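You operate a simulated robot arm through the tools that you are given. There is no shell and no other tool. Be economical: measure what you need, move in short steps, check, and stop when the job is done.

The job below is to be done with a simulated two-armed robot. You get a single attempt, and the scene is never put back.

JOB
Take the purple zip pouch on the top of the brown counter and put it away on the shelf of the beige table. Then take the green apple and put it on the red disc case. Then take the brown oil bottle on the top of the brown counter and put it away on the bar by the glass place mat. Keep to this order. Set down upright: purple zip pouch, brown oil bottle.

It is judged by the outcome, as a careful person would: the job done as asked, and still so three seconds after it is handed in. It fails if anything else is knocked over, pushed out of place, dropped, spilled or broken.

ROBOT AND FRAMES
Two 7-joint arms with two-finger parallel grippers on one trunk, on a base that drives. Base frame: it is fixed to the floor where the robot stands at the start and does not move with it; the origin is under the middle of the robot, x ahead of it, y to its left, z up. Units: mm, rad, N and s.
The left shoulder is at the start at [50, 187, 1160], the right one opposite. With the tool pointing down near the work surface each hand reaches from about 100 to 660 mm from the robot's upright axis, wherever it stands, measured 20 degrees to its own side. Places, roughly: bar by the glass place mat [-2300, -3900, 1100]; shelf of the beige table [-1100, 600, 500]. Payload 3.43 kg a hand.
The tool frame of a hand sits at the grasp point between the pads (the TCP): z along the fingers, y along the line on which they close. The tips reach 30 mm beyond it. The gripper opens to 94 mm. The fingers are 28 mm wide and 10 mm thick; the gripper's body (50 by 96 mm) begins 55 mm behind the TCP.
Orientation is that of the tool frame in the base frame, as a unit quaternion [x, y, z, w]. With the fingers straight down and closing along the base's y, the tool's x points along the base's -x, its y along +y and its z along -z.

CONTROLS
- The arms move only by the tool apply_moves. It takes "left_steps", "right_steps" or both (then of equal length, played together; a hand with none holds still); each is a list of rows, each a list of 3 entries, a list of its own where there are three numbers: the shift along the tool's x, y, z in units of 300 mm (1.0 is 300 mm), then the turn, a rotation vector about the tool's x, y, z in units of 180 degrees (1.0 is 180 degrees), then the closure, from 0 (fully open) to 1 (shut). In form: [[[dx, dy, dz], [wx, wy, wz], fingers], ...]. A call has 1 to 20 rows; each row is the pose to reach, as a shift and turn from the pose commanded when the call began, along the tool's axes at that moment. A call with a number of a shift or a turn outside -1 to 1 is refused whole. Each row takes 0.2 s and may step no farther than 50 mm and 0.15 rad from the row before; otherwise, or with a gripper value out of range, the whole call is refused. Where a pose cannot be reached the arm comes as near as it can. A force on the tool above 40 N (or 10 N above the force at the start of the call, whichever is more), or a blocked arm, ends the call early, and 0.2 s more pass. Each finger travels about 153 mm/s and halts on what it meets, pressing with about 42 N; the grip force reading is that of the motor and also rises with nothing between the fingers. The clock runs only during rows and for 0.2 s after the last one: add rows that repeat a pose to give the fingers time. It gives the time, the measured TCP pose, the force on the tool (base axes), the opening and the grip force at its end, in the units of the frame above (readings bear some noise), with the torque about the TCP (base axes, N m) and any sound that the robot's microphone picked up.
- Cameras (640 x 400 px; columns grow to the right, rows downward): "scene" is now at [145.1, -11.6, 1320.7]; the picture's right is [-0.13, -0.99, 0.00], its down [-0.58, 0.08, -0.81] and it looks along [0.81, -0.11, -0.58] (base axes); focal length 248 px, centre (320, 200). "left" rides on the left gripper at [76, -14, -102] in its tool frame; the picture's right is [0.18, 0.98, 0.00], its down [-0.75, 0.14, -0.64] and it looks along [-0.63, 0.12, 0.77] (tool axes); focal length 243 px, centre (320, 200). "right" rides on the right gripper at [76, 14, -103] in its tool frame; the picture's right is [-0.18, 0.98, 0.00], its down [-0.75, -0.14, -0.64] and it looks along [-0.63, -0.12, 0.77] (tool axes); focal length 243 px, centre (320, 200). There is no depth. A picture from a camera that has moved, and an enlarged one, comes with that camera's place and axes in the base frame and with its lens.
- snapshot(camera): a new picture of that camera. It takes no simulated time.
- raise_lower(by): slides the trunk up (or, below 0, down) by that many mm; the arms and the scene camera ride with it, the base frame stays. It gives what a move gives, with no picture.
- drive_base(legs): drives the robot by 1 to 6 legs, each [ahead, left, turn to the left] in mm, mm and rad, along the robot's own axes; the way and the turn of a leg run together, so that a leg with both is an arc; at most 1500 mm and 3.142 rad a leg. The arms and the cameras ride along, it lands a little off, and it stops where it bumps. It gives what a move gives.
- pan_tilt(pan, tilt): turns the head with the scene camera to pan (to the left, within 1.396 rad either way) and tilt (down, from -0.506 to 1.204), counted from straight ahead of the robot. It gives what a move gives.
- enlarge(camera, box): a new picture of the part [left, top, right, bottom] of that camera's present view, enlarged. It takes no simulated time.
- job_done(): hands the job in; it is judged then, once.

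Work in short steps. Places have to be worked out from the pictures, the camera data and where the tool is seen: move nearer, look again, correct. Check each grasp and each placing, and mend what went wrong. You have 165 turns and 122 pictures in all, those below and enlarged ones among them. Open the grippers and draw the arms clear of the work before you hand the job in, unless the task says otherwise; then end with one line.

The tools are called as name(argument=value, ...) on one line, values as JSON. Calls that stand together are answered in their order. apply_moves: Moves the arms, as the interface text tells. Its arguments: {"type":"object","properties":{"left_steps":{"type":"array"},"right_steps":{"type":"array"}},"required":[]} The other tools are called the same way: raise_lower (by) slides the trunk up or down; drive_base (legs) drives the base; pan_tilt (pan, tilt) turns the head that bears the scene camera; snapshot (camera) takes a picture; enlarge (camera, box) takes an enlarged picture of a part of a camera's view; job_done () hands the job in.

At the start:

```text
time_s: 0.0
left_ee_pos: [398.2, 66.2, 1157.2]
left_ee_rot: [0.0, 1.0, 0.0, -0.001]
left_wrist_force: [-0.1, 0.0, 0.1]
left_ft_torque: [0.01, 0.02, -0.01]
left_grip_width: 94.0
left_grasp_force: 0.1
right_ee_pos: [421.2, -364.9, 1116.0]
right_ee_rot: [-0.001, 1.0, 0.001, 0.001]
right_wrist_force: [0.9, -0.2, -0.9]
right_ft_torque: [0.05, 0.0, -0.01]
right_grip_width: 94.0
right_grasp_force: 0.2
trunk travel left (down, up): [-375.0, 57.0]
robot x, y, heading: [-0.7, 1.7, -0.0]
head pan, tilt: [-0.133, 0.62]
```

scene: 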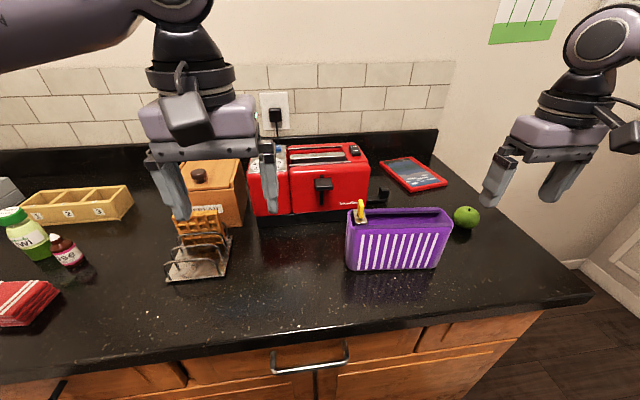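
right: 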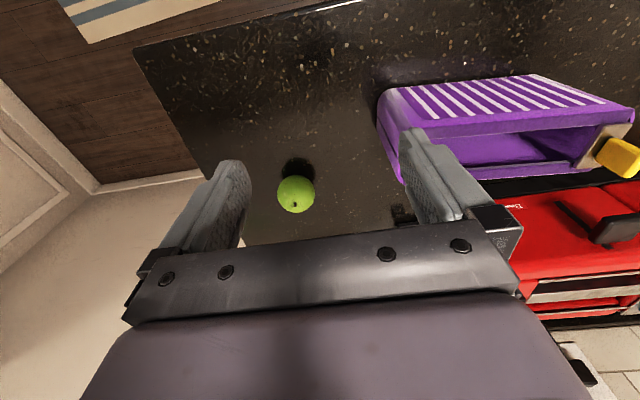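
left: 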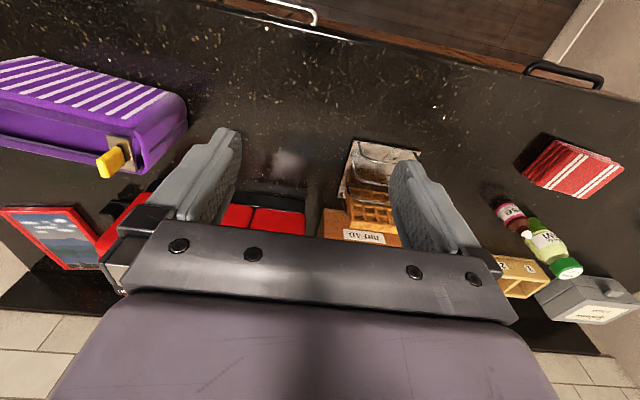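

Triangulation puts the pouch's pull near [487,-131,1044], the apple near [568,-431,928], and the counter at about z 900. I'll look closer at the pouch and the bottles.

enlarge(camera="scene", box=[320, 130, 500, 290])

enlarge(camera="scene", box=[0, 160, 160, 330])

```text
2.50 times, centred on (410, 210) of scene
camera zoom: at [145.1, -11.6, 1320.7], right [-0.13, -0.99, 0.0], down [-0.58, 0.08, -0.81], along [0.81, -0.11, -0.58], focal length 620 px, centre (95, 175)
```

zoom: 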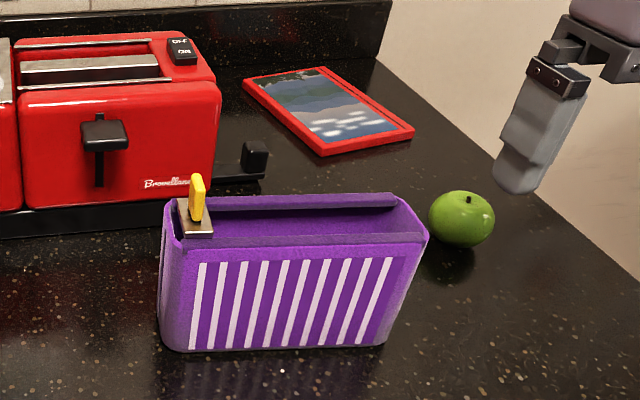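

```text
2.35 times, centred on (80, 245) of scene
camera zoom: at [145.1, -11.6, 1320.7], right [-0.13, -0.99, 0.0], down [-0.58, 0.08, -0.81], along [0.81, -0.11, -0.58], focal length 583 px, centre (885, 94)
```

zoom: 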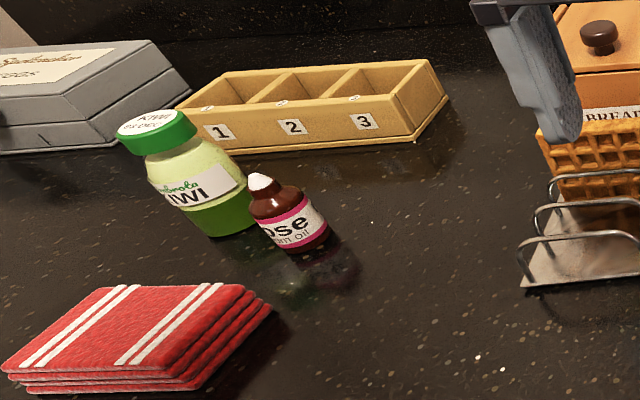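

The bottle by the kiwi jar, labelled "...ose ... oil", is the brown oil bottle. Before choosing a grasp I want to see the shelf, so I'll back off and turn to look at it.

drive_base(legs=[[-250, 0, 0], [0, 0, 1.3]])

pan_tilt(pan=1.35, tilt=0.5)

snapshot(camera="scene")

```text
time_s: 5.0
left_ee_pos: [-203.8, 401.7, 1157.5]
left_ee_rot: [-0.603, 0.798, 0.0, 0.0]
left_wrist_force: [-0.4, -0.4, 0.0]
left_ft_torque: [0.04, -0.03, -0.02]
left_grip_width: 94.1
left_grasp_force: 0.0
right_ee_pos: [217.3, 303.7, 1115.6]
right_ee_rot: [-0.602, 0.799, 0.001, 0.0]
right_wrist_force: [0.6, 0.2, 0.7]
right_ft_torque: [-0.04, -0.01, 0.0]
right_grip_width: 93.9
right_grasp_force: 0.1
trunk travel left (down, up): [-375.0, 57.0]
robot x, y, heading: [-252.3, 0.9, 1.292]
head pan, tilt: [-0.133, 0.62]
```

```text
time_s: 6.6
left_ee_pos: [-204.0, 400.5, 1158.5]
left_ee_rot: [-0.602, 0.798, 0.0, 0.0]
left_wrist_force: [0.4, -0.3, -0.1]
left_ft_torque: [0.01, -0.03, 0.0]
left_grip_width: 93.9
left_grasp_force: 0.1
right_ee_pos: [217.8, 304.0, 1115.8]
right_ee_rot: [-0.602, 0.799, 0.002, 0.001]
right_wrist_force: [-0.7, -0.3, -0.1]
right_ft_torque: [-0.01, 0.01, -0.04]
right_grip_width: 93.9
right_grasp_force: 0.0
trunk travel left (down, up): [-375.0, 57.0]
robot x, y, heading: [-249.1, 0.4, 1.283]
head pan, tilt: [1.349, 0.499]
```

```text
116 pictures are left
camera scene: at [-313.6, 100.1, 1331.4], right [0.48, 0.88, 0.0], down [0.42, -0.23, -0.88], along [-0.77, 0.42, -0.48], focal length 248 px, centre (320, 200)
```

scene: 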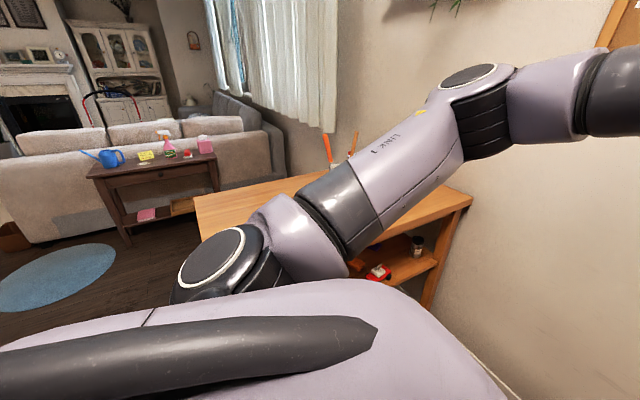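

My own arm hides most of it, but the beige table does have a shelf under its top. I'll turn to face it.

drive_base(legs=[[0, 0, 1.3]])

pan_tilt(pan=0.0, tilt=0.6)

snapshot(camera="scene")

```text
time_s: 10.2
left_ee_pos: [-624.0, 151.4, 1157.8]
left_ee_rot: [0.962, -0.271, 0.0, -0.001]
left_wrist_force: [0.1, 0.3, -0.1]
left_ft_torque: [-0.03, -0.02, -0.03]
left_grip_width: 94.0
left_grasp_force: 0.0
right_ee_pos: [-417.4, 531.7, 1116.0]
right_ee_rot: [0.962, -0.273, -0.002, 0.0]
right_wrist_force: [-0.6, 0.4, 0.3]
right_ft_torque: [-0.02, -0.01, 0.02]
right_grip_width: 94.1
right_grasp_force: 0.1
trunk travel left (down, up): [-375.0, 57.0]
robot x, y, heading: [-251.4, 0.4, 2.591]
head pan, tilt: [1.349, 0.499]
```

```text
time_s: 11.7
left_ee_pos: [-624.5, 153.0, 1157.2]
left_ee_rot: [0.962, -0.272, 0.0, 0.0]
left_wrist_force: [-0.3, 0.9, -0.6]
left_ft_torque: [0.01, -0.02, 0.0]
left_grip_width: 94.0
left_grasp_force: 0.0
right_ee_pos: [-417.8, 531.2, 1116.5]
right_ee_rot: [0.962, -0.273, -0.001, 0.001]
right_wrist_force: [0.7, -0.1, 0.3]
right_ft_torque: [0.01, 0.0, 0.01]
right_grip_width: 94.0
right_grasp_force: 0.1
trunk travel left (down, up): [-375.0, 57.0]
robot x, y, heading: [-251.9, -3.0, 2.585]
head pan, tilt: [0.0, 0.6]
```

```text
115 pictures are left
camera scene: at [-375.1, 77.0, 1322.3], right [0.52, 0.85, 0.0], down [0.48, -0.3, -0.83], along [-0.7, 0.43, -0.56], focal length 248 px, centre (320, 200)
```

scene: 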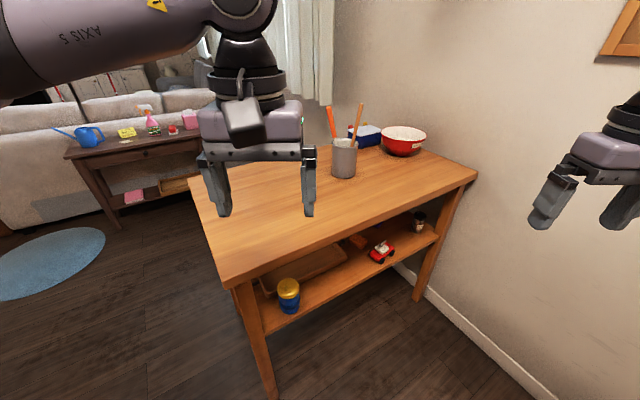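

The table's long front edge seems to run along y, at about x -840. I'll enlarge the shelf.

enlarge(camera="scene", box=[200, 160, 490, 360])

```text
2.00 times, centred on (345, 260) of scene
camera zoom: at [-375.1, 77.0, 1322.3], right [0.52, 0.85, 0.0], down [0.48, -0.3, -0.83], along [-0.7, 0.43, -0.56], focal length 496 px, centre (270, 80)
```

zoom: 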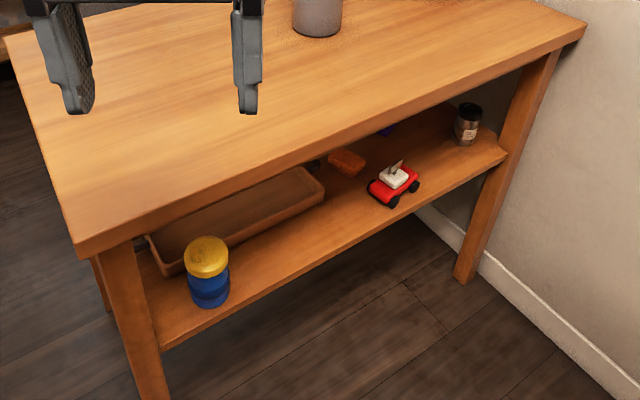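

Estimates, taking the shelf at z≈500: its front edge is at x≈-832, the underside of the tabletop at about 775, and the gap between car and cup is at y≈770–930. An end grasp with a nearly horizontal tool, sliding the pouch in lengthwise, would suit. I'll go back to the counter, coming at it obliquely from the right, and look again.

drive_base(legs=[[0, 0, -1.885], [-345, -490, 0]])

pan_tilt(pan=0.0, tilt=0.65)

snapshot(camera="scene")

```text
time_s: 19.6
left_ee_pos: [64.0, -289.8, 1157.5]
left_ee_rot: [-0.349, 0.937, 0.0, 0.0]
left_wrist_force: [-0.3, -0.4, -0.2]
left_ft_torque: [-0.02, -0.02, 0.01]
left_grip_width: 93.9
left_grasp_force: 0.0
right_ee_pos: [363.7, -599.7, 1115.8]
right_ee_rot: [-0.349, 0.937, 0.002, 0.0]
right_wrist_force: [0.5, -0.5, 0.0]
right_ft_torque: [0.02, 0.04, -0.03]
right_grip_width: 94.1
right_grasp_force: 0.1
trunk travel left (down, up): [-375.0, 57.0]
robot x, y, heading: [-191.3, -600.5, 0.712]
head pan, tilt: [0.0, 0.6]
```

```text
time_s: 20.3
left_ee_pos: [64.5, -288.1, 1157.0]
left_ee_rot: [-0.349, 0.937, -0.001, -0.001]
left_wrist_force: [-0.5, 0.4, 0.0]
left_ft_torque: [0.05, 0.05, -0.03]
left_grip_width: 94.0
left_grasp_force: 0.1
right_ee_pos: [363.7, -600.0, 1115.4]
right_ee_rot: [-0.35, 0.937, 0.002, 0.001]
right_wrist_force: [-0.2, -0.3, -0.2]
right_ft_torque: [0.03, -0.01, 0.03]
right_grip_width: 93.9
right_grasp_force: 0.0
trunk travel left (down, up): [-375.0, 57.0]
robot x, y, heading: [-195.3, -599.8, 0.716]
head pan, tilt: [0.0, 0.649]
```

```text
113 pictures are left
camera scene: at [-84.5, -504.7, 1318.1], right [0.65, -0.76, 0.0], down [-0.46, -0.4, -0.8], along [0.6, 0.52, -0.6], focal length 248 px, centre (320, 200)
```

scene: 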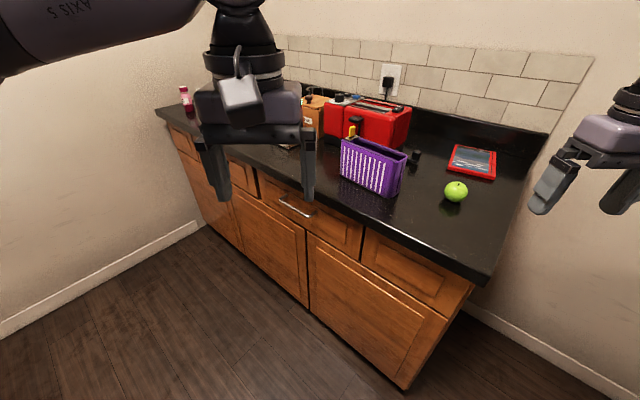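

The path is clear. I'll reorient the right hand in free space: first yaw 0.737 left, then pitch the fingers up 60°.

apply_moves(right_steps=[[[0, 0, 0], [0, 0, -0.047], 0], [[0, 0, 0], [0, 0, -0.094], 0], [[0, 0, 0], [0, 0, -0.141], 0], [[0, 0, 0], [0, 0, -0.188], 0], [[0, 0, 0], [0, 0, -0.2346], 0]])

apply_moves(right_steps=[[[0, 0, 0], [0, -0.045, 0], 0], [[0, 0, 0], [0, -0.09, 0], 0], [[0, 0, 0], [0, -0.135, 0], 0], [[0, 0, 0], [0, -0.18, 0], 0], [[0, 0, 0], [0, -0.225, 0], 0], [[0, 0, 0], [0, -0.27, 0], 0], [[0, 0, 0], [0, -0.315, 0], 0], [[0, 0, 0], [0, -0.3333, 0], 0], [[0, 0, 0], [0, -0.3333, 0], 0]])

```text
time_s: 21.5
left_ee_pos: [62.9, -288.9, 1157.9]
left_ee_rot: [-0.349, 0.937, 0.001, 0.0]
left_wrist_force: [-0.6, -0.1, 0.4]
left_ft_torque: [-0.01, 0.02, 0.02]
left_grip_width: 93.8
left_grasp_force: 0.0
right_ee_pos: [363.1, -599.9, 1116.0]
right_ee_rot: [-0.664, 0.748, 0.001, 0.001]
right_wrist_force: [0.2, 0.4, -0.3]
right_ft_torque: [0.0, -0.03, 0.01]
right_grip_width: 93.9
right_grasp_force: 0.1
trunk travel left (down, up): [-375.0, 57.0]
robot x, y, heading: [-194.8, -597.9, 0.71]
head pan, tilt: [0.0, 0.649]
```

```text
time_s: 23.5
left_ee_pos: [63.2, -288.4, 1157.0]
left_ee_rot: [-0.35, 0.937, 0.0, 0.0]
left_wrist_force: [-0.9, -0.7, -0.4]
left_ft_torque: [0.0, 0.01, 0.01]
left_grip_width: 93.9
left_grasp_force: 0.1
right_ee_pos: [362.3, -600.6, 1117.2]
right_ee_rot: [-0.573, 0.648, 0.333, 0.376]
right_wrist_force: [0.6, -0.2, -0.5]
right_ft_torque: [0.01, 0.01, -0.02]
right_grip_width: 94.0
right_grasp_force: 0.0
trunk travel left (down, up): [-375.0, 57.0]
robot x, y, heading: [-192.1, -599.2, 0.712]
head pan, tilt: [0.0, 0.649]
```

Orientation reached. I'll drive the base closer, with the hand still high, and look from both cameras.

drive_base(legs=[[170, 78, 0]])

snapshot(camera="right")

snapshot(camera="scene")

```text
time_s: 25.0
left_ee_pos: [141.4, -118.1, 1157.2]
left_ee_rot: [-0.35, 0.937, 0.0, 0.0]
left_wrist_force: [0.0, 0.0, -0.4]
left_ft_torque: [-0.05, -0.01, 0.02]
left_grip_width: 94.1
left_grasp_force: 0.0
right_ee_pos: [440.9, -428.4, 1114.9]
right_ee_rot: [-0.575, 0.646, 0.334, 0.374]
right_wrist_force: [1.4, 0.1, -0.1]
right_ft_torque: [0.0, 0.03, 0.01]
right_grip_width: 94.1
right_grasp_force: 0.1
trunk travel left (down, up): [-375.0, 57.0]
robot x, y, heading: [-115.0, -432.3, 0.711]
head pan, tilt: [0.0, 0.649]
```

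```text
112 pictures are left
camera right: at [410.4, -554.3, 1100.4], right [-0.97, 0.21, 0.16], down [0.12, -0.2, 0.97], along [0.23, 0.96, 0.17], focal length 243 px, centre (320, 200)
```

right: 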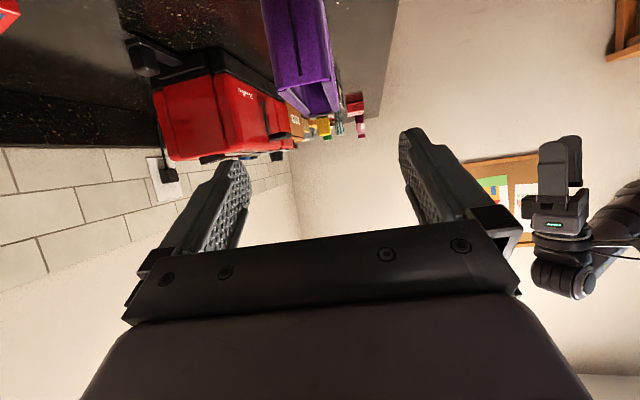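

```text
111 pictures are left
camera scene: at [-7.3, -334.0, 1318.0], right [0.66, -0.76, 0.0], down [-0.46, -0.4, -0.8], along [0.6, 0.52, -0.61], focal length 248 px, centre (320, 200)
```

scene: 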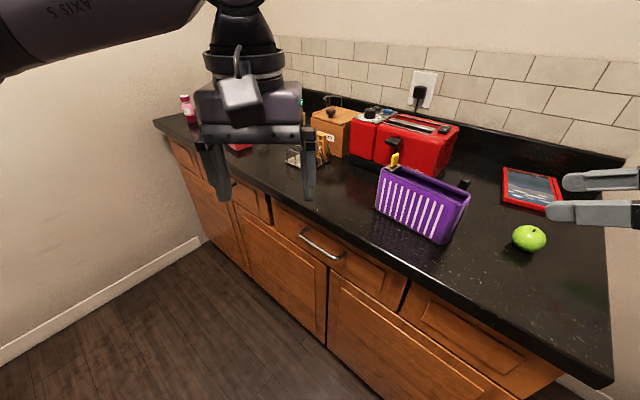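

The right camera fixes the pouch's near-end rim at (500,-293) and (440,-286), z 1027, so it is about 60 mm wide. I'll go down to z≈968 in line with the pouch axis, then check.

apply_moves(right_steps=[[[0.106, -0.011, 0.062], [0, 0, 0], 0], [[0.212, -0.022, 0.124], [0, 0, 0], 0], [[0.318, -0.033, 0.186], [0, 0, 0], 0], [[0.423, -0.043, 0.248], [0, 0, 0], 0], [[0.423, -0.043, 0.248], [0, 0, 0], 0]])

snapshot(camera="right")

snapshot(camera="scene")

```text
time_s: 26.2
left_ee_pos: [141.0, -118.6, 1157.4]
left_ee_rot: [-0.35, 0.937, 0.0, 0.0]
left_wrist_force: [-0.2, 0.2, -0.1]
left_ft_torque: [0.01, 0.01, 0.01]
left_grip_width: 94.0
left_grasp_force: 0.1
right_ee_pos: [453.3, -427.9, 967.6]
right_ee_rot: [-0.574, 0.648, 0.332, 0.375]
right_wrist_force: [-0.7, -0.3, -0.6]
right_ft_torque: [-0.03, 0.04, 0.02]
right_grip_width: 93.8
right_grasp_force: 0.0
trunk travel left (down, up): [-375.0, 57.0]
robot x, y, heading: [-116.8, -427.3, 0.713]
head pan, tilt: [0.0, 0.649]
```

```text
110 pictures are left
camera right: at [423.4, -554.7, 953.3], right [-0.97, 0.21, 0.16], down [0.12, -0.2, 0.97], along [0.23, 0.96, 0.17], focal length 243 px, centre (320, 200)
```

right: 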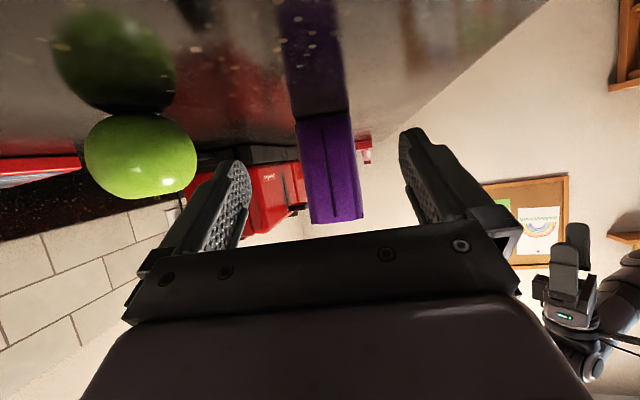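

```text
109 pictures are left
camera scene: at [-7.6, -334.6, 1318.1], right [0.66, -0.76, 0.0], down [-0.46, -0.4, -0.8], along [0.6, 0.52, -0.6], focal length 248 px, centre (320, 200)
```

scene: 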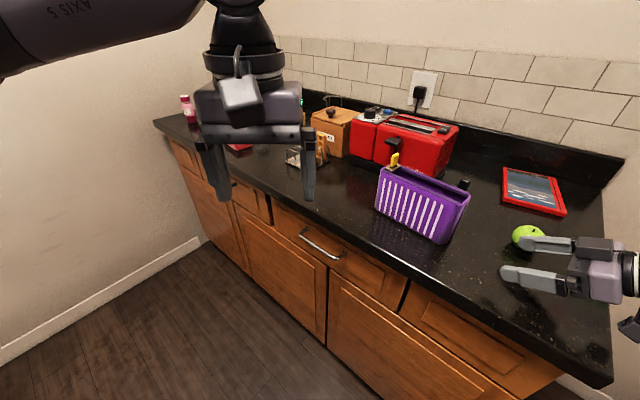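

The pouch end is centred between the fingers at x≈470, and the apple stays clear outside the left finger. I'll advance along the axis.

apply_moves(right_steps=[[[-0.068, 0.001, 0.119], [0, 0, 0], 0], [[-0.136, 0.002, 0.238], [0, 0, 0], 0], [[-0.203, 0.002, 0.356], [0, 0, 0], 0], [[-0.24, 0.003, 0.42], [0, 0, 0], 0], [[-0.271, 0.003, 0.475], [0, 0, 0], 0], [[-0.271, 0.003, 0.475], [0, 0, 0], 0]])

snapshot(camera="right")

enlarge(camera="scene", box=[350, 120, 610, 300])

```text
time_s: 27.6
left_ee_pos: [139.9, -118.0, 1158.4]
left_ee_rot: [-0.35, 0.937, -0.001, 0.0]
left_wrist_force: [0.1, -0.4, 0.3]
left_ft_torque: [-0.01, 0.01, 0.0]
left_grip_width: 94.0
left_grasp_force: 0.0
right_ee_pos: [472.9, -267.0, 967.2]
right_ee_rot: [-0.574, 0.648, 0.332, 0.374]
right_wrist_force: [0.6, -0.6, 0.5]
right_ft_torque: [0.0, 0.02, -0.03]
right_grip_width: 93.9
right_grasp_force: 0.0
trunk travel left (down, up): [-375.0, 57.0]
robot x, y, heading: [-118.5, -433.4, 0.713]
head pan, tilt: [0.0, 0.649]
```

```text
108 pictures are left
camera right: at [441.7, -392.3, 952.5], right [-0.96, 0.21, 0.16], down [0.12, -0.2, 0.97], along [0.23, 0.96, 0.17], focal length 243 px, centre (320, 200)
```

right: 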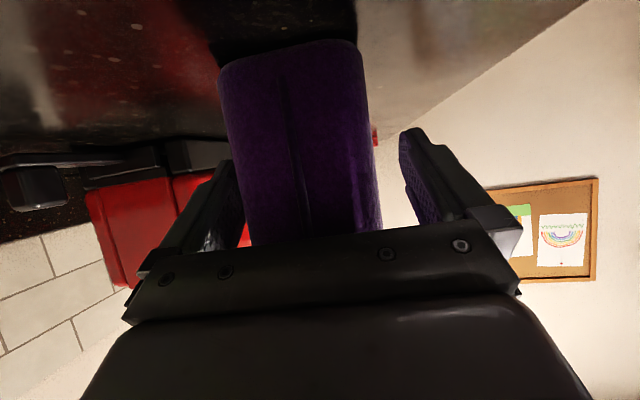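

```text
2.22 times, centred on (480, 210) of scene
camera zoom: at [-7.6, -334.8, 1318.1], right [0.66, -0.76, 0.0], down [-0.46, -0.4, -0.8], along [0.6, 0.52, -0.6], focal length 551 px, centre (-36, 178)
```

zoom: 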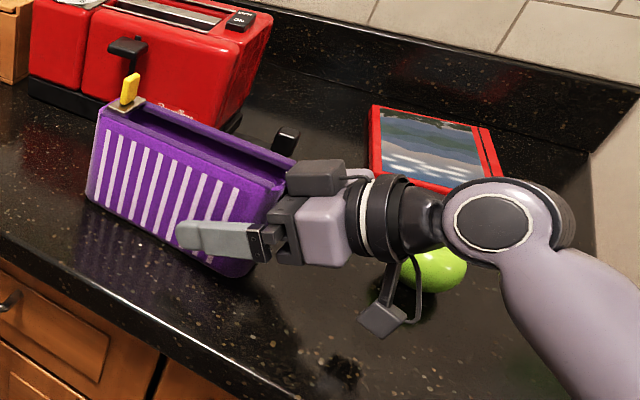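

The pouch sits between the fingers and the apple is undisturbed. Closing now.

apply_moves(right_steps=[[[0, 0, 0], [0, 0, 0], 0.25], [[0, 0, 0], [0, 0, 0], 0.5], [[0, 0, 0], [0, 0, 0], 1], [[0, 0, 0], [0, 0, 0], 1], [[0, 0, 0], [0, 0, 0], 1]])

```text
time_s: 28.8
left_ee_pos: [140.4, -117.9, 1158.3]
left_ee_rot: [-0.349, 0.937, 0.0, 0.0]
left_wrist_force: [0.4, -0.2, -0.2]
left_ft_torque: [-0.01, -0.04, -0.04]
left_grip_width: 93.9
left_grasp_force: 0.0
right_ee_pos: [472.6, -266.9, 968.0]
right_ee_rot: [-0.574, 0.647, 0.332, 0.375]
right_wrist_force: [0.1, 0.3, 1.3]
right_ft_torque: [0.04, 0.05, 0.05]
right_grip_width: 65.9
right_grasp_force: 42.2
trunk travel left (down, up): [-375.0, 57.0]
robot x, y, heading: [-116.0, -430.1, 0.715]
head pan, tilt: [0.0, 0.649]
```

Gripped at 66 mm wide. Lifting 100 mm straight up.

apply_moves(right_steps=[[[-0.029, 0, -0.0165], [0, 0, 0], 1], [[-0.087, 0, -0.05], [0, 0, 0], 1], [[-0.145, 0, -0.083], [0, 0, 0], 1], [[-0.217, 0, -0.124], [0, 0, 0], 1], [[-0.289, 0, -0.165], [0, 0, 0], 1], [[-0.289, 0, -0.165], [0, 0, 0], 1]])

snapshot(camera="scene")

snapshot(camera="right")

```text
time_s: 30.2
left_ee_pos: [139.8, -118.7, 1157.6]
left_ee_rot: [-0.351, 0.937, 0.0, 0.0]
left_wrist_force: [0.3, -0.5, 0.0]
left_ft_torque: [0.01, -0.02, 0.01]
left_grip_width: 93.9
left_grasp_force: 0.0
right_ee_pos: [472.0, -265.5, 1067.7]
right_ee_rot: [-0.574, 0.647, 0.333, 0.375]
right_wrist_force: [-0.1, 0.0, -0.9]
right_ft_torque: [-0.05, 0.0, 0.01]
right_grip_width: 65.7
right_grasp_force: 42.4
trunk travel left (down, up): [-375.0, 57.0]
robot x, y, heading: [-115.8, -431.3, 0.717]
head pan, tilt: [0.0, 0.649]
```

```text
106 pictures are left
camera scene: at [-7.4, -334.6, 1318.0], right [0.66, -0.76, 0.0], down [-0.46, -0.4, -0.8], along [0.6, 0.52, -0.6], focal length 248 px, centre (320, 200)
```

scene: 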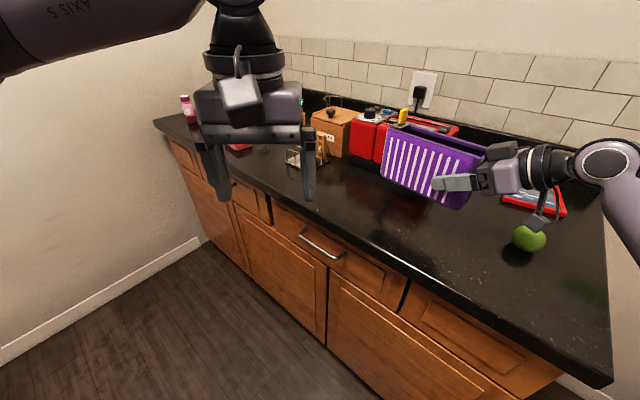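

```text
105 pictures are left
camera right: at [442.2, -391.8, 1052.4], right [-0.97, 0.21, 0.16], down [0.12, -0.2, 0.97], along [0.23, 0.96, 0.17], focal length 243 px, centre (320, 200)
```

right: 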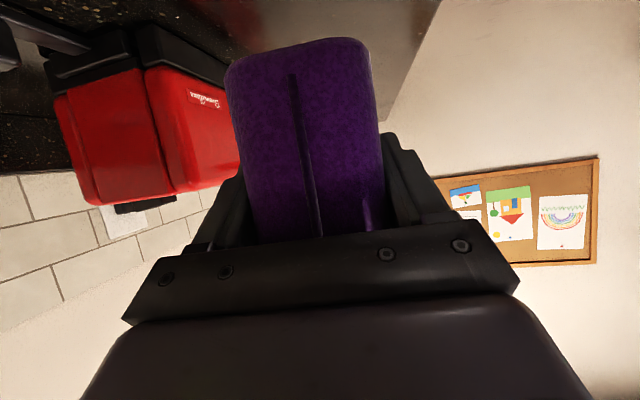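

The pouch hangs level and is very light. I'll back away, turn toward the table and drive alongside it, with the hand still high.

drive_base(legs=[[-400, 0, 0], [0, 0, 2.255], [0, -1220, 0]])

apply_moves(right_steps=[[[0, 0, 0], [0.0387, 0, 0.0221], 1], [[0, 0, 0], [0.0774, 0, 0.0442], 1], [[0, 0, 0], [0.116, 0, 0.0663], 1], [[0, 0, 0], [0.1547, 0, 0.0884], 1], [[0, 0, 0], [0.1547, 0, 0.0884], 1]])

snapshot(camera="scene")

```text
time_s: 43.7
left_ee_pos: [-590.2, 501.1, 1157.9]
left_ee_rot: [0.995, -0.098, 0.001, 0.001]
left_wrist_force: [-0.2, 0.1, 0.7]
left_ft_torque: [-0.02, -0.01, -0.02]
left_grip_width: 94.0
left_grasp_force: 0.0
right_ee_pos: [-675.9, 853.5, 1067.5]
right_ee_rot: [0.834, 0.23, -0.484, 0.134]
right_wrist_force: [0.0, -0.1, -1.7]
right_ft_torque: [0.01, -0.07, 0.02]
right_grip_width: 65.8
right_grasp_force: 42.0
trunk travel left (down, up): [-375.0, 57.0]
robot x, y, heading: [-186.2, 488.1, 2.946]
head pan, tilt: [0.0, 0.649]
```

```text
time_s: 44.9
left_ee_pos: [-589.3, 501.2, 1157.6]
left_ee_rot: [0.995, -0.098, 0.001, 0.0]
left_wrist_force: [0.3, 0.4, -0.5]
left_ft_torque: [-0.01, 0.02, 0.03]
left_grip_width: 94.2
left_grasp_force: 0.0
right_ee_pos: [-676.3, 853.6, 1066.9]
right_ee_rot: [0.865, -0.01, -0.502, -0.006]
right_wrist_force: [-0.7, -0.3, -1.6]
right_ft_torque: [-0.01, -0.08, -0.05]
right_grip_width: 65.5
right_grasp_force: 41.9
trunk travel left (down, up): [-375.0, 57.0]
robot x, y, heading: [-185.5, 487.5, 2.941]
head pan, tilt: [0.0, 0.649]
```

```text
104 pictures are left
camera scene: at [-328.6, 515.9, 1318.0], right [0.2, 0.98, 0.0], down [0.59, -0.12, -0.8], along [-0.78, 0.16, -0.6], focal length 248 px, centre (320, 200)
```

scene: 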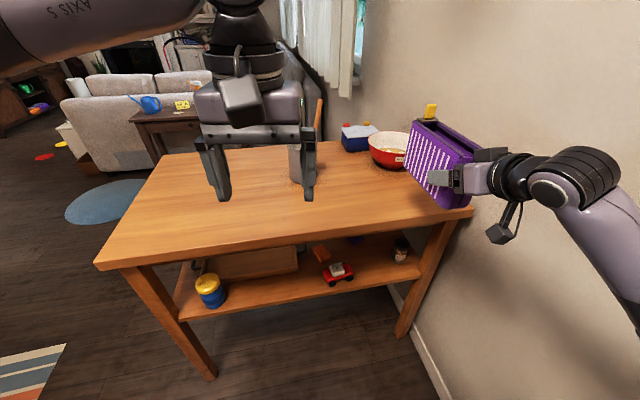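

Orientation is right, with the tool pointing -x. I'll back up so the pouch is clear of the table edge, and study the shelf with an enlarged view.

drive_base(legs=[[-150, 0, 0]])

enlarge(camera="scene", box=[160, 180, 480, 380])

```text
time_s: 46.3
left_ee_pos: [-441.9, 471.1, 1159.2]
left_ee_rot: [0.995, -0.099, -0.001, -0.001]
left_wrist_force: [-0.1, 1.1, -1.1]
left_ft_torque: [-0.01, 0.05, 0.02]
left_grip_width: 94.1
left_grasp_force: 0.0
right_ee_pos: [-528.7, 825.6, 1067.5]
right_ee_rot: [0.865, -0.01, -0.501, -0.007]
right_wrist_force: [0.1, -0.1, 0.0]
right_ft_torque: [0.03, -0.05, 0.01]
right_grip_width: 65.6
right_grasp_force: 42.1
trunk travel left (down, up): [-375.0, 57.0]
robot x, y, heading: [-35.0, 455.1, 2.942]
head pan, tilt: [0.0, 0.649]
```

```text
2.00 times, centred on (320, 280) of scene
camera zoom: at [-181.1, 486.2, 1318.2], right [0.2, 0.98, 0.0], down [0.59, -0.12, -0.8], along [-0.78, 0.16, -0.6], focal length 496 px, centre (320, 40)
```

zoom: 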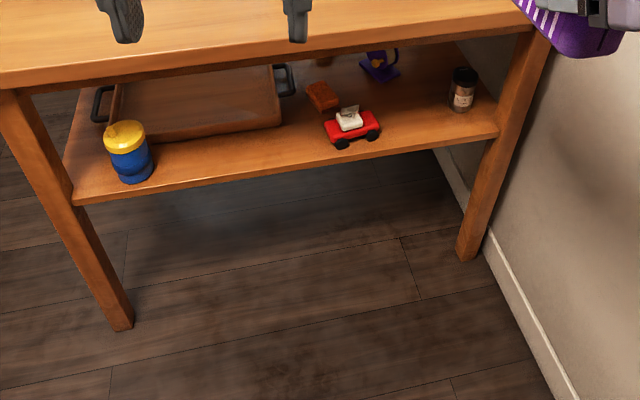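

Refined estimates: shelf surface z≈512, front edge x≈-822, car ending at y≈764, cup from y≈938, and the purple item's front at x≈-1035. I'll aim for a pouch centreline at y≈855 with its near end at x≈-833. Lowering the trunk now.

raise_lower(by=-370)

snapshot(camera="scene")

snapshot(camera="right")

```text
time_s: 49.9
left_ee_pos: [-442.2, 471.4, 787.8]
left_ee_rot: [0.995, -0.099, 0.001, 0.0]
left_wrist_force: [0.5, -0.2, 0.4]
left_ft_torque: [0.0, -0.01, 0.01]
left_grip_width: 94.1
left_grasp_force: 0.0
right_ee_pos: [-529.1, 824.2, 697.6]
right_ee_rot: [0.866, -0.009, -0.5, -0.006]
right_wrist_force: [0.4, 0.5, -0.7]
right_ft_torque: [0.0, -0.06, -0.01]
right_grip_width: 65.8
right_grasp_force: 43.3
trunk travel left (down, up): [-5.0, 427.0]
robot x, y, heading: [-38.6, 459.8, 2.941]
head pan, tilt: [0.0, 0.649]
```

```text
102 pictures are left
camera scene: at [-181.8, 486.3, 948.1], right [0.2, 0.98, 0.0], down [0.59, -0.12, -0.8], along [-0.78, 0.16, -0.6], focal length 248 px, centre (320, 200)
```

scene: 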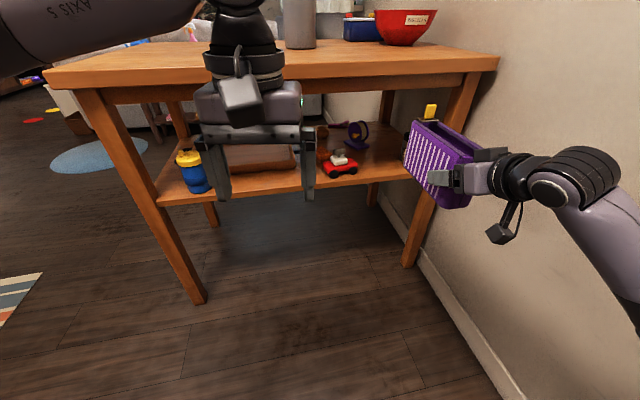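

```text
101 pictures are left
camera right: at [-403.6, 805.9, 681.9], right [-0.11, -0.98, 0.16], down [0.18, 0.14, 0.97], along [-0.98, 0.14, 0.17], focal length 243 px, centre (320, 200)
```

right: 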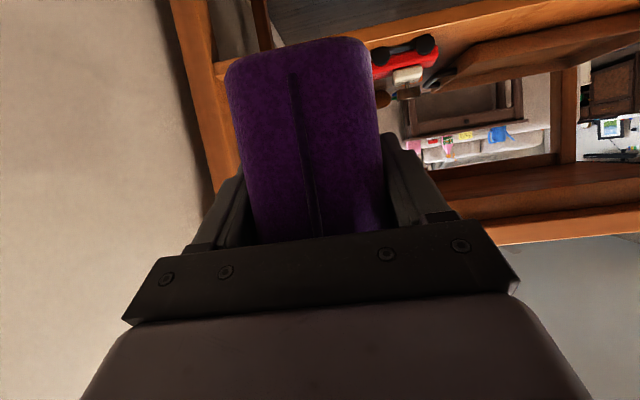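

The shelf cross-checks at z≈507. I'll lower the hand to z≈600 at y≈855, still outside the table.

apply_moves(right_steps=[[[0.094, -0.034, 0.055], [0, 0, 0], 1], [[0.188, -0.069, 0.11], [0, 0, 0], 1], [[0.282, -0.103, 0.165], [0, 0, 0], 1], [[0.282, -0.103, 0.165], [0, 0, 0], 1]])

drive_base(legs=[[118, 24, 0]])

snapshot(camera="scene")

snapshot(camera="right")

```text
time_s: 50.9
left_ee_pos: [-442.0, 472.5, 788.1]
left_ee_rot: [0.995, -0.098, 0.0, 0.0]
left_wrist_force: [0.0, 0.3, 0.4]
left_ft_torque: [0.01, -0.01, 0.02]
left_grip_width: 93.8
left_grasp_force: 0.0
right_ee_pos: [-529.3, 855.0, 598.9]
right_ee_rot: [0.865, -0.01, -0.502, -0.007]
right_wrist_force: [-0.3, 0.4, -0.9]
right_ft_torque: [0.0, -0.04, 0.0]
right_grip_width: 65.8
right_grasp_force: 41.7
trunk travel left (down, up): [-5.0, 427.0]
robot x, y, heading: [-37.2, 457.3, 2.947]
head pan, tilt: [0.0, 0.649]
```

```text
time_s: 52.1
left_ee_pos: [-562.7, 471.4, 787.3]
left_ee_rot: [0.995, -0.1, -0.001, 0.001]
left_wrist_force: [-0.4, -0.1, -1.5]
left_ft_torque: [-0.01, 0.02, -0.02]
left_grip_width: 94.0
left_grasp_force: 0.1
right_ee_pos: [-649.0, 854.7, 599.5]
right_ee_rot: [0.865, -0.009, -0.501, -0.006]
right_wrist_force: [0.1, -0.4, -0.8]
right_ft_torque: [0.0, -0.09, 0.02]
right_grip_width: 65.6
right_grasp_force: 41.7
trunk travel left (down, up): [-5.0, 427.0]
robot x, y, heading: [-159.2, 456.6, 2.939]
head pan, tilt: [0.0, 0.649]
```

```text
100 pictures are left
camera scene: at [-301.9, 486.2, 948.1], right [0.2, 0.98, 0.0], down [0.59, -0.12, -0.8], along [-0.78, 0.16, -0.6], focal length 248 px, centre (320, 200)
```

scene: 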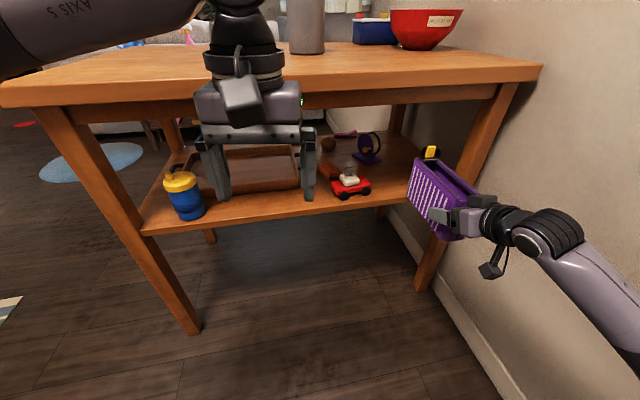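

```text
99 pictures are left
camera right: at [-523.9, 836.3, 583.9], right [-0.11, -0.98, 0.16], down [0.18, 0.14, 0.97], along [-0.98, 0.14, 0.17], focal length 243 px, centre (320, 200)
```

right: 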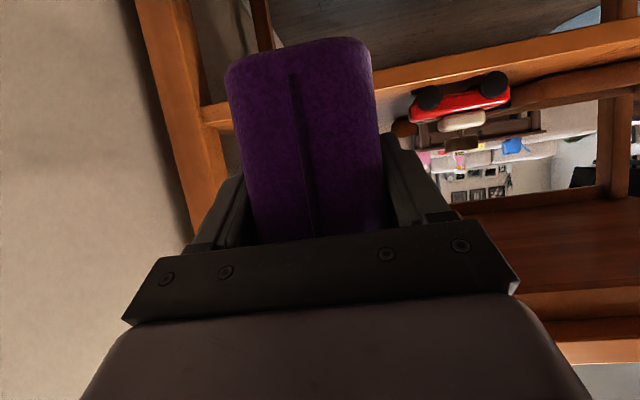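

The pouch bottom looks to be about 40 mm above shelf level and lined up between the car and the cup. Moving in slowly.

drive_base(legs=[[118, 24, 0]])

snapshot(camera="scene")

snapshot(camera="right")

```text
time_s: 53.4
left_ee_pos: [-683.0, 470.7, 789.2]
left_ee_rot: [0.995, -0.099, -0.001, 0.001]
left_wrist_force: [-0.9, 0.6, 0.6]
left_ft_torque: [0.0, 0.02, 0.01]
left_grip_width: 94.0
left_grasp_force: 0.0
right_ee_pos: [-769.4, 855.5, 599.6]
right_ee_rot: [0.865, -0.009, -0.501, -0.005]
right_wrist_force: [0.0, -0.3, -2.3]
right_ft_torque: [-0.01, -0.08, 0.0]
right_grip_width: 65.9
right_grasp_force: 41.9
trunk travel left (down, up): [-5.0, 427.0]
robot x, y, heading: [-282.1, 455.8, 2.941]
head pan, tilt: [0.0, 0.649]
```

```text
98 pictures are left
camera scene: at [-422.1, 486.2, 948.1], right [0.2, 0.98, 0.0], down [0.59, -0.12, -0.8], along [-0.78, 0.16, -0.6], focal length 248 px, centre (320, 200)
```

scene: 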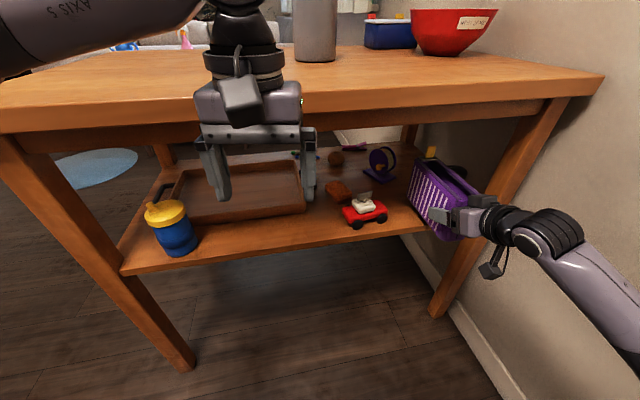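

```text
97 pictures are left
camera right: at [-644.1, 836.3, 583.9], right [-0.11, -0.98, 0.16], down [0.18, 0.14, 0.97], along [-0.98, 0.14, 0.17], focal length 243 px, centre (320, 200)
```

right: 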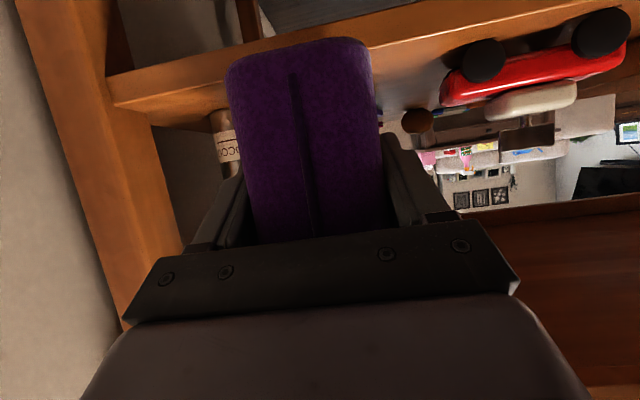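

The cup's inner side is at about y 930 and the car's end at 762, so I'll shift to y≈848 as I advance the last 88 mm.

apply_moves(right_steps=[[[-0.049, 0.015, 0.085], [0, 0, 0], 1], [[-0.098, 0.03, 0.17], [0, 0, 0], 1], [[-0.146, 0.03, 0.254], [0, 0, 0], 1], [[-0.146, 0.03, 0.254], [0, 0, 0], 1]])

snapshot(camera="right")

enlarge(camera="scene", box=[320, 110, 580, 290])

```text
time_s: 54.4
left_ee_pos: [-683.4, 471.3, 788.5]
left_ee_rot: [0.995, -0.1, 0.0, -0.001]
left_wrist_force: [0.1, 0.4, -0.4]
left_ft_torque: [0.02, 0.01, -0.04]
left_grip_width: 94.2
left_grasp_force: 0.0
right_ee_pos: [-858.4, 848.3, 599.4]
right_ee_rot: [0.865, -0.009, -0.501, -0.006]
right_wrist_force: [-0.2, 0.2, -0.9]
right_ft_torque: [-0.01, -0.1, 0.0]
right_grip_width: 65.5
right_grasp_force: 41.5
trunk travel left (down, up): [-5.0, 427.0]
robot x, y, heading: [-278.3, 459.0, 2.941]
head pan, tilt: [0.0, 0.649]
```

```text
96 pictures are left
camera right: at [-732.8, 829.4, 584.0], right [-0.11, -0.98, 0.16], down [0.18, 0.14, 0.97], along [-0.98, 0.14, 0.17], focal length 243 px, centre (320, 200)
```

right: 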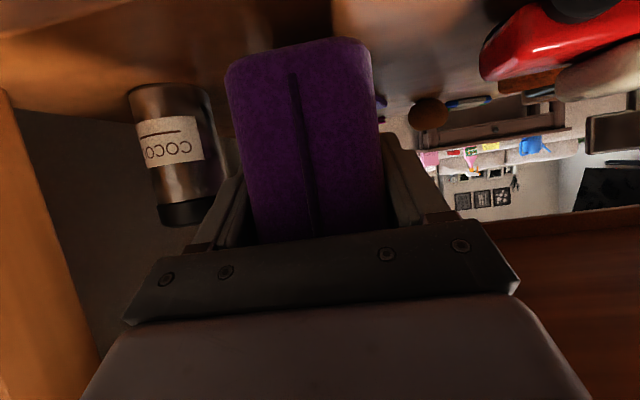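

```text
2.22 times, centred on (450, 200) of scene
camera zoom: at [-422.2, 486.2, 948.0], right [0.2, 0.98, 0.0], down [0.59, -0.12, -0.8], along [-0.78, 0.16, -0.6], focal length 551 px, centre (31, 200)
```

zoom: 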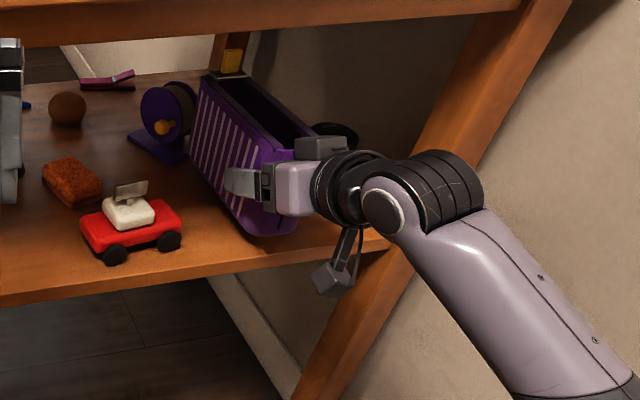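

All clear: about 30 mm to the spool, 40 mm to the cup, and the shelf edge is at x≈-815. Lowering gradually while watching the force.

apply_moves(right_steps=[[[0.032, 0, 0.028], [0, 0, 0], 1], [[0.064, 0, 0.056], [0, 0, 0], 1], [[0.064, 0, 0.056], [0, 0, 0], 1]])

snapshot(camera="right")

enlarge(camera="scene", box=[320, 110, 580, 290])

```text
time_s: 55.2
left_ee_pos: [-682.2, 471.0, 788.3]
left_ee_rot: [0.995, -0.099, -0.002, -0.002]
left_wrist_force: [-0.2, -0.3, -0.5]
left_ft_torque: [-0.02, 0.03, -0.02]
left_grip_width: 94.0
left_grasp_force: 0.0
right_ee_pos: [-863.0, 848.0, 578.9]
right_ee_rot: [0.863, -0.01, -0.505, -0.007]
right_wrist_force: [2.5, 0.6, 13.2]
right_ft_torque: [-0.13, -0.62, -0.02]
right_grip_width: 65.9
right_grasp_force: 42.2
trunk travel left (down, up): [-5.0, 427.0]
robot x, y, heading: [-276.1, 456.1, 2.941]
head pan, tilt: [0.0, 0.649]
```

```text
94 pictures are left
camera right: at [-737.6, 829.6, 562.1], right [-0.11, -0.98, 0.16], down [0.19, 0.14, 0.97], along [-0.97, 0.14, 0.17], focal length 243 px, centre (320, 200)
```

right: 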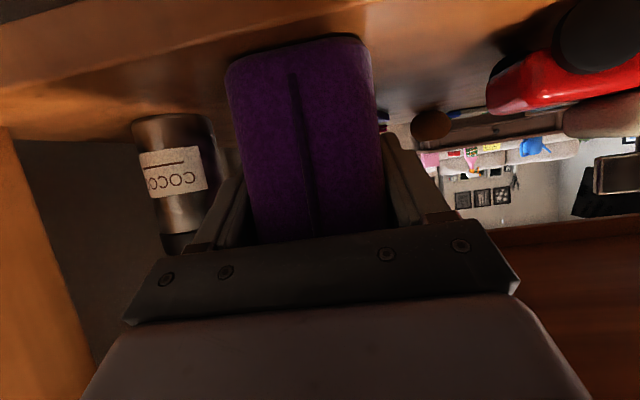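

```text
2.22 times, centred on (450, 200) of scene
camera zoom: at [-421.3, 485.7, 948.5], right [0.2, 0.98, 0.0], down [0.59, -0.12, -0.8], along [-0.78, 0.16, -0.6], focal length 551 px, centre (31, 200)
```

zoom: 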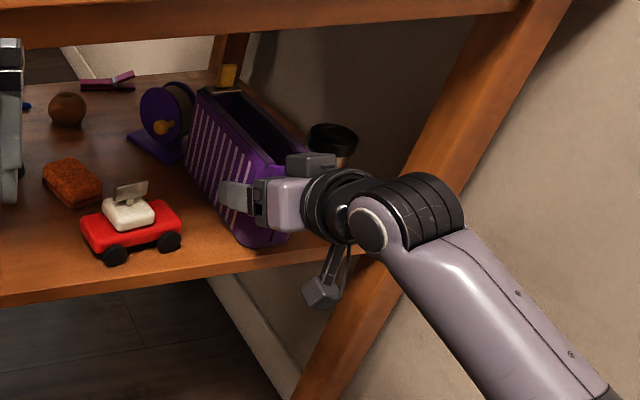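

Contact: 13 N at TCP z≈579, with the near bottom edge touching the shelf. I'll relieve 3 mm of it and open the gripper gently.

apply_moves(right_steps=[[[-0.009, 0, -0.005], [0, 0, 0], 1], [[-0.009, 0, -0.005], [0, 0, 0], 0.25], [[-0.009, 0, -0.005], [0, 0, 0], 0.15], [[-0.009, 0, -0.005], [0, 0, 0], 0.0], [[-0.009, 0, -0.005], [0, 0, 0], 0.0]])

snapshot(camera="right")

enlarge(camera="scene", box=[320, 110, 580, 290])

```text
time_s: 56.4
left_ee_pos: [-684.9, 471.5, 788.8]
left_ee_rot: [0.995, -0.1, 0.0, 0.0]
left_wrist_force: [-0.9, 0.3, -0.1]
left_ft_torque: [0.03, 0.0, -0.02]
left_grip_width: 94.0
left_grasp_force: 0.2
right_ee_pos: [-862.7, 849.9, 578.4]
right_ee_rot: [0.866, -0.009, -0.501, -0.006]
right_wrist_force: [0.8, 0.2, -0.1]
right_ft_torque: [0.0, 0.01, -0.01]
right_grip_width: 94.0
right_grasp_force: 0.0
trunk travel left (down, up): [-5.0, 427.0]
robot x, y, heading: [-278.3, 456.3, 2.944]
head pan, tilt: [0.0, 0.649]
```

```text
92 pictures are left
camera right: at [-737.1, 829.5, 562.1], right [-0.11, -0.98, 0.16], down [0.18, 0.14, 0.97], along [-0.98, 0.14, 0.17], focal length 243 px, centre (320, 200)
```

right: 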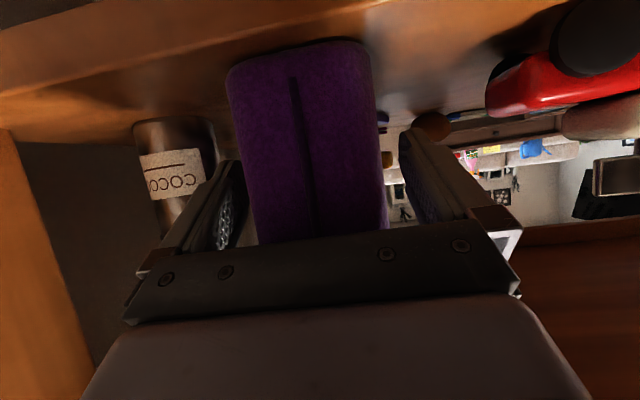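

```text
2.22 times, centred on (450, 200) of scene
camera zoom: at [-422.1, 486.1, 948.1], right [0.2, 0.98, 0.0], down [0.59, -0.12, -0.8], along [-0.78, 0.16, -0.6], focal length 551 px, centre (31, 200)
```

zoom: 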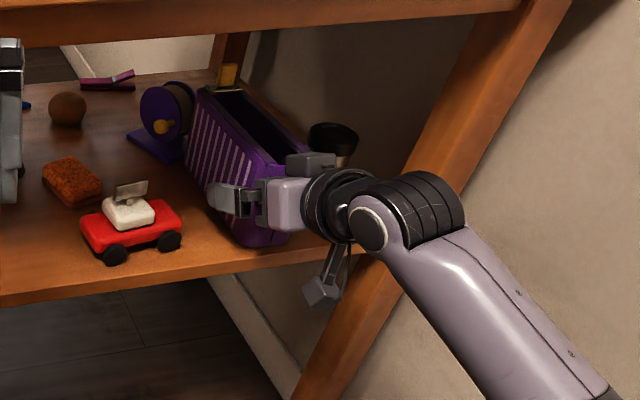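

Released and standing. I'll withdraw the hand straight back.

apply_moves(right_steps=[[[0.05, 0, -0.0865], [0, 0, 0], 0], [[0.1, 0, -0.173], [0, 0, 0], 0], [[0.15, 0, -0.26], [0, 0, 0], 0], [[0.2, 0, -0.346], [0, 0, 0], 0]])

drive_base(legs=[[-300, -60, 0]])

enlarge(camera="scene", box=[160, 110, 560, 310])

```text
time_s: 57.4
left_ee_pos: [-682.7, 470.8, 789.2]
left_ee_rot: [0.995, -0.1, 0.0, 0.0]
left_wrist_force: [0.2, 0.1, 0.9]
left_ft_torque: [0.0, -0.01, -0.02]
left_grip_width: 94.0
left_grasp_force: 0.0
right_ee_pos: [-743.3, 844.1, 577.1]
right_ee_rot: [0.866, -0.01, -0.501, -0.006]
right_wrist_force: [0.3, 0.0, -0.3]
right_ft_torque: [-0.02, 0.01, 0.0]
right_grip_width: 93.9
right_grasp_force: 0.1
trunk travel left (down, up): [-5.0, 427.0]
robot x, y, heading: [-280.2, 457.5, 2.937]
head pan, tilt: [0.0, 0.649]
```

```text
time_s: 59.5
left_ee_pos: [-376.6, 471.3, 788.3]
left_ee_rot: [0.995, -0.101, -0.001, -0.001]
left_wrist_force: [-0.2, 0.4, 0.1]
left_ft_torque: [0.02, -0.01, 0.01]
left_grip_width: 94.2
left_grasp_force: 0.0
right_ee_pos: [-435.3, 845.4, 576.3]
right_ee_rot: [0.865, -0.01, -0.501, -0.006]
right_wrist_force: [0.1, -0.1, -0.5]
right_ft_torque: [0.01, -0.03, 0.03]
right_grip_width: 93.9
right_grasp_force: 0.0
trunk travel left (down, up): [-5.0, 427.0]
robot x, y, heading: [30.2, 456.3, 2.942]
head pan, tilt: [0.0, 0.649]
```

```text
1.60 times, centred on (360, 210) of scene
camera zoom: at [-115.3, 485.5, 948.1], right [0.2, 0.98, 0.0], down [0.59, -0.12, -0.8], along [-0.78, 0.16, -0.6], focal length 396 px, centre (256, 184)
```

zoom: 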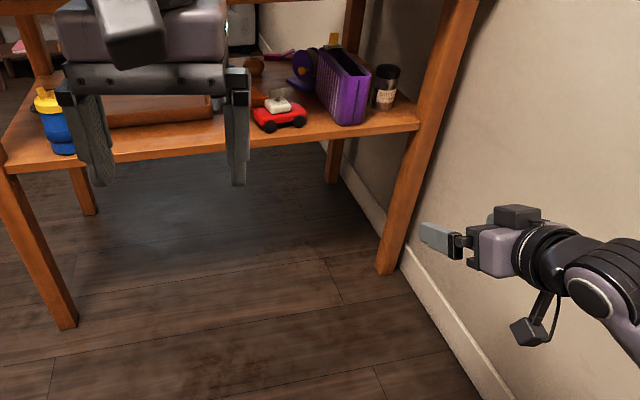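

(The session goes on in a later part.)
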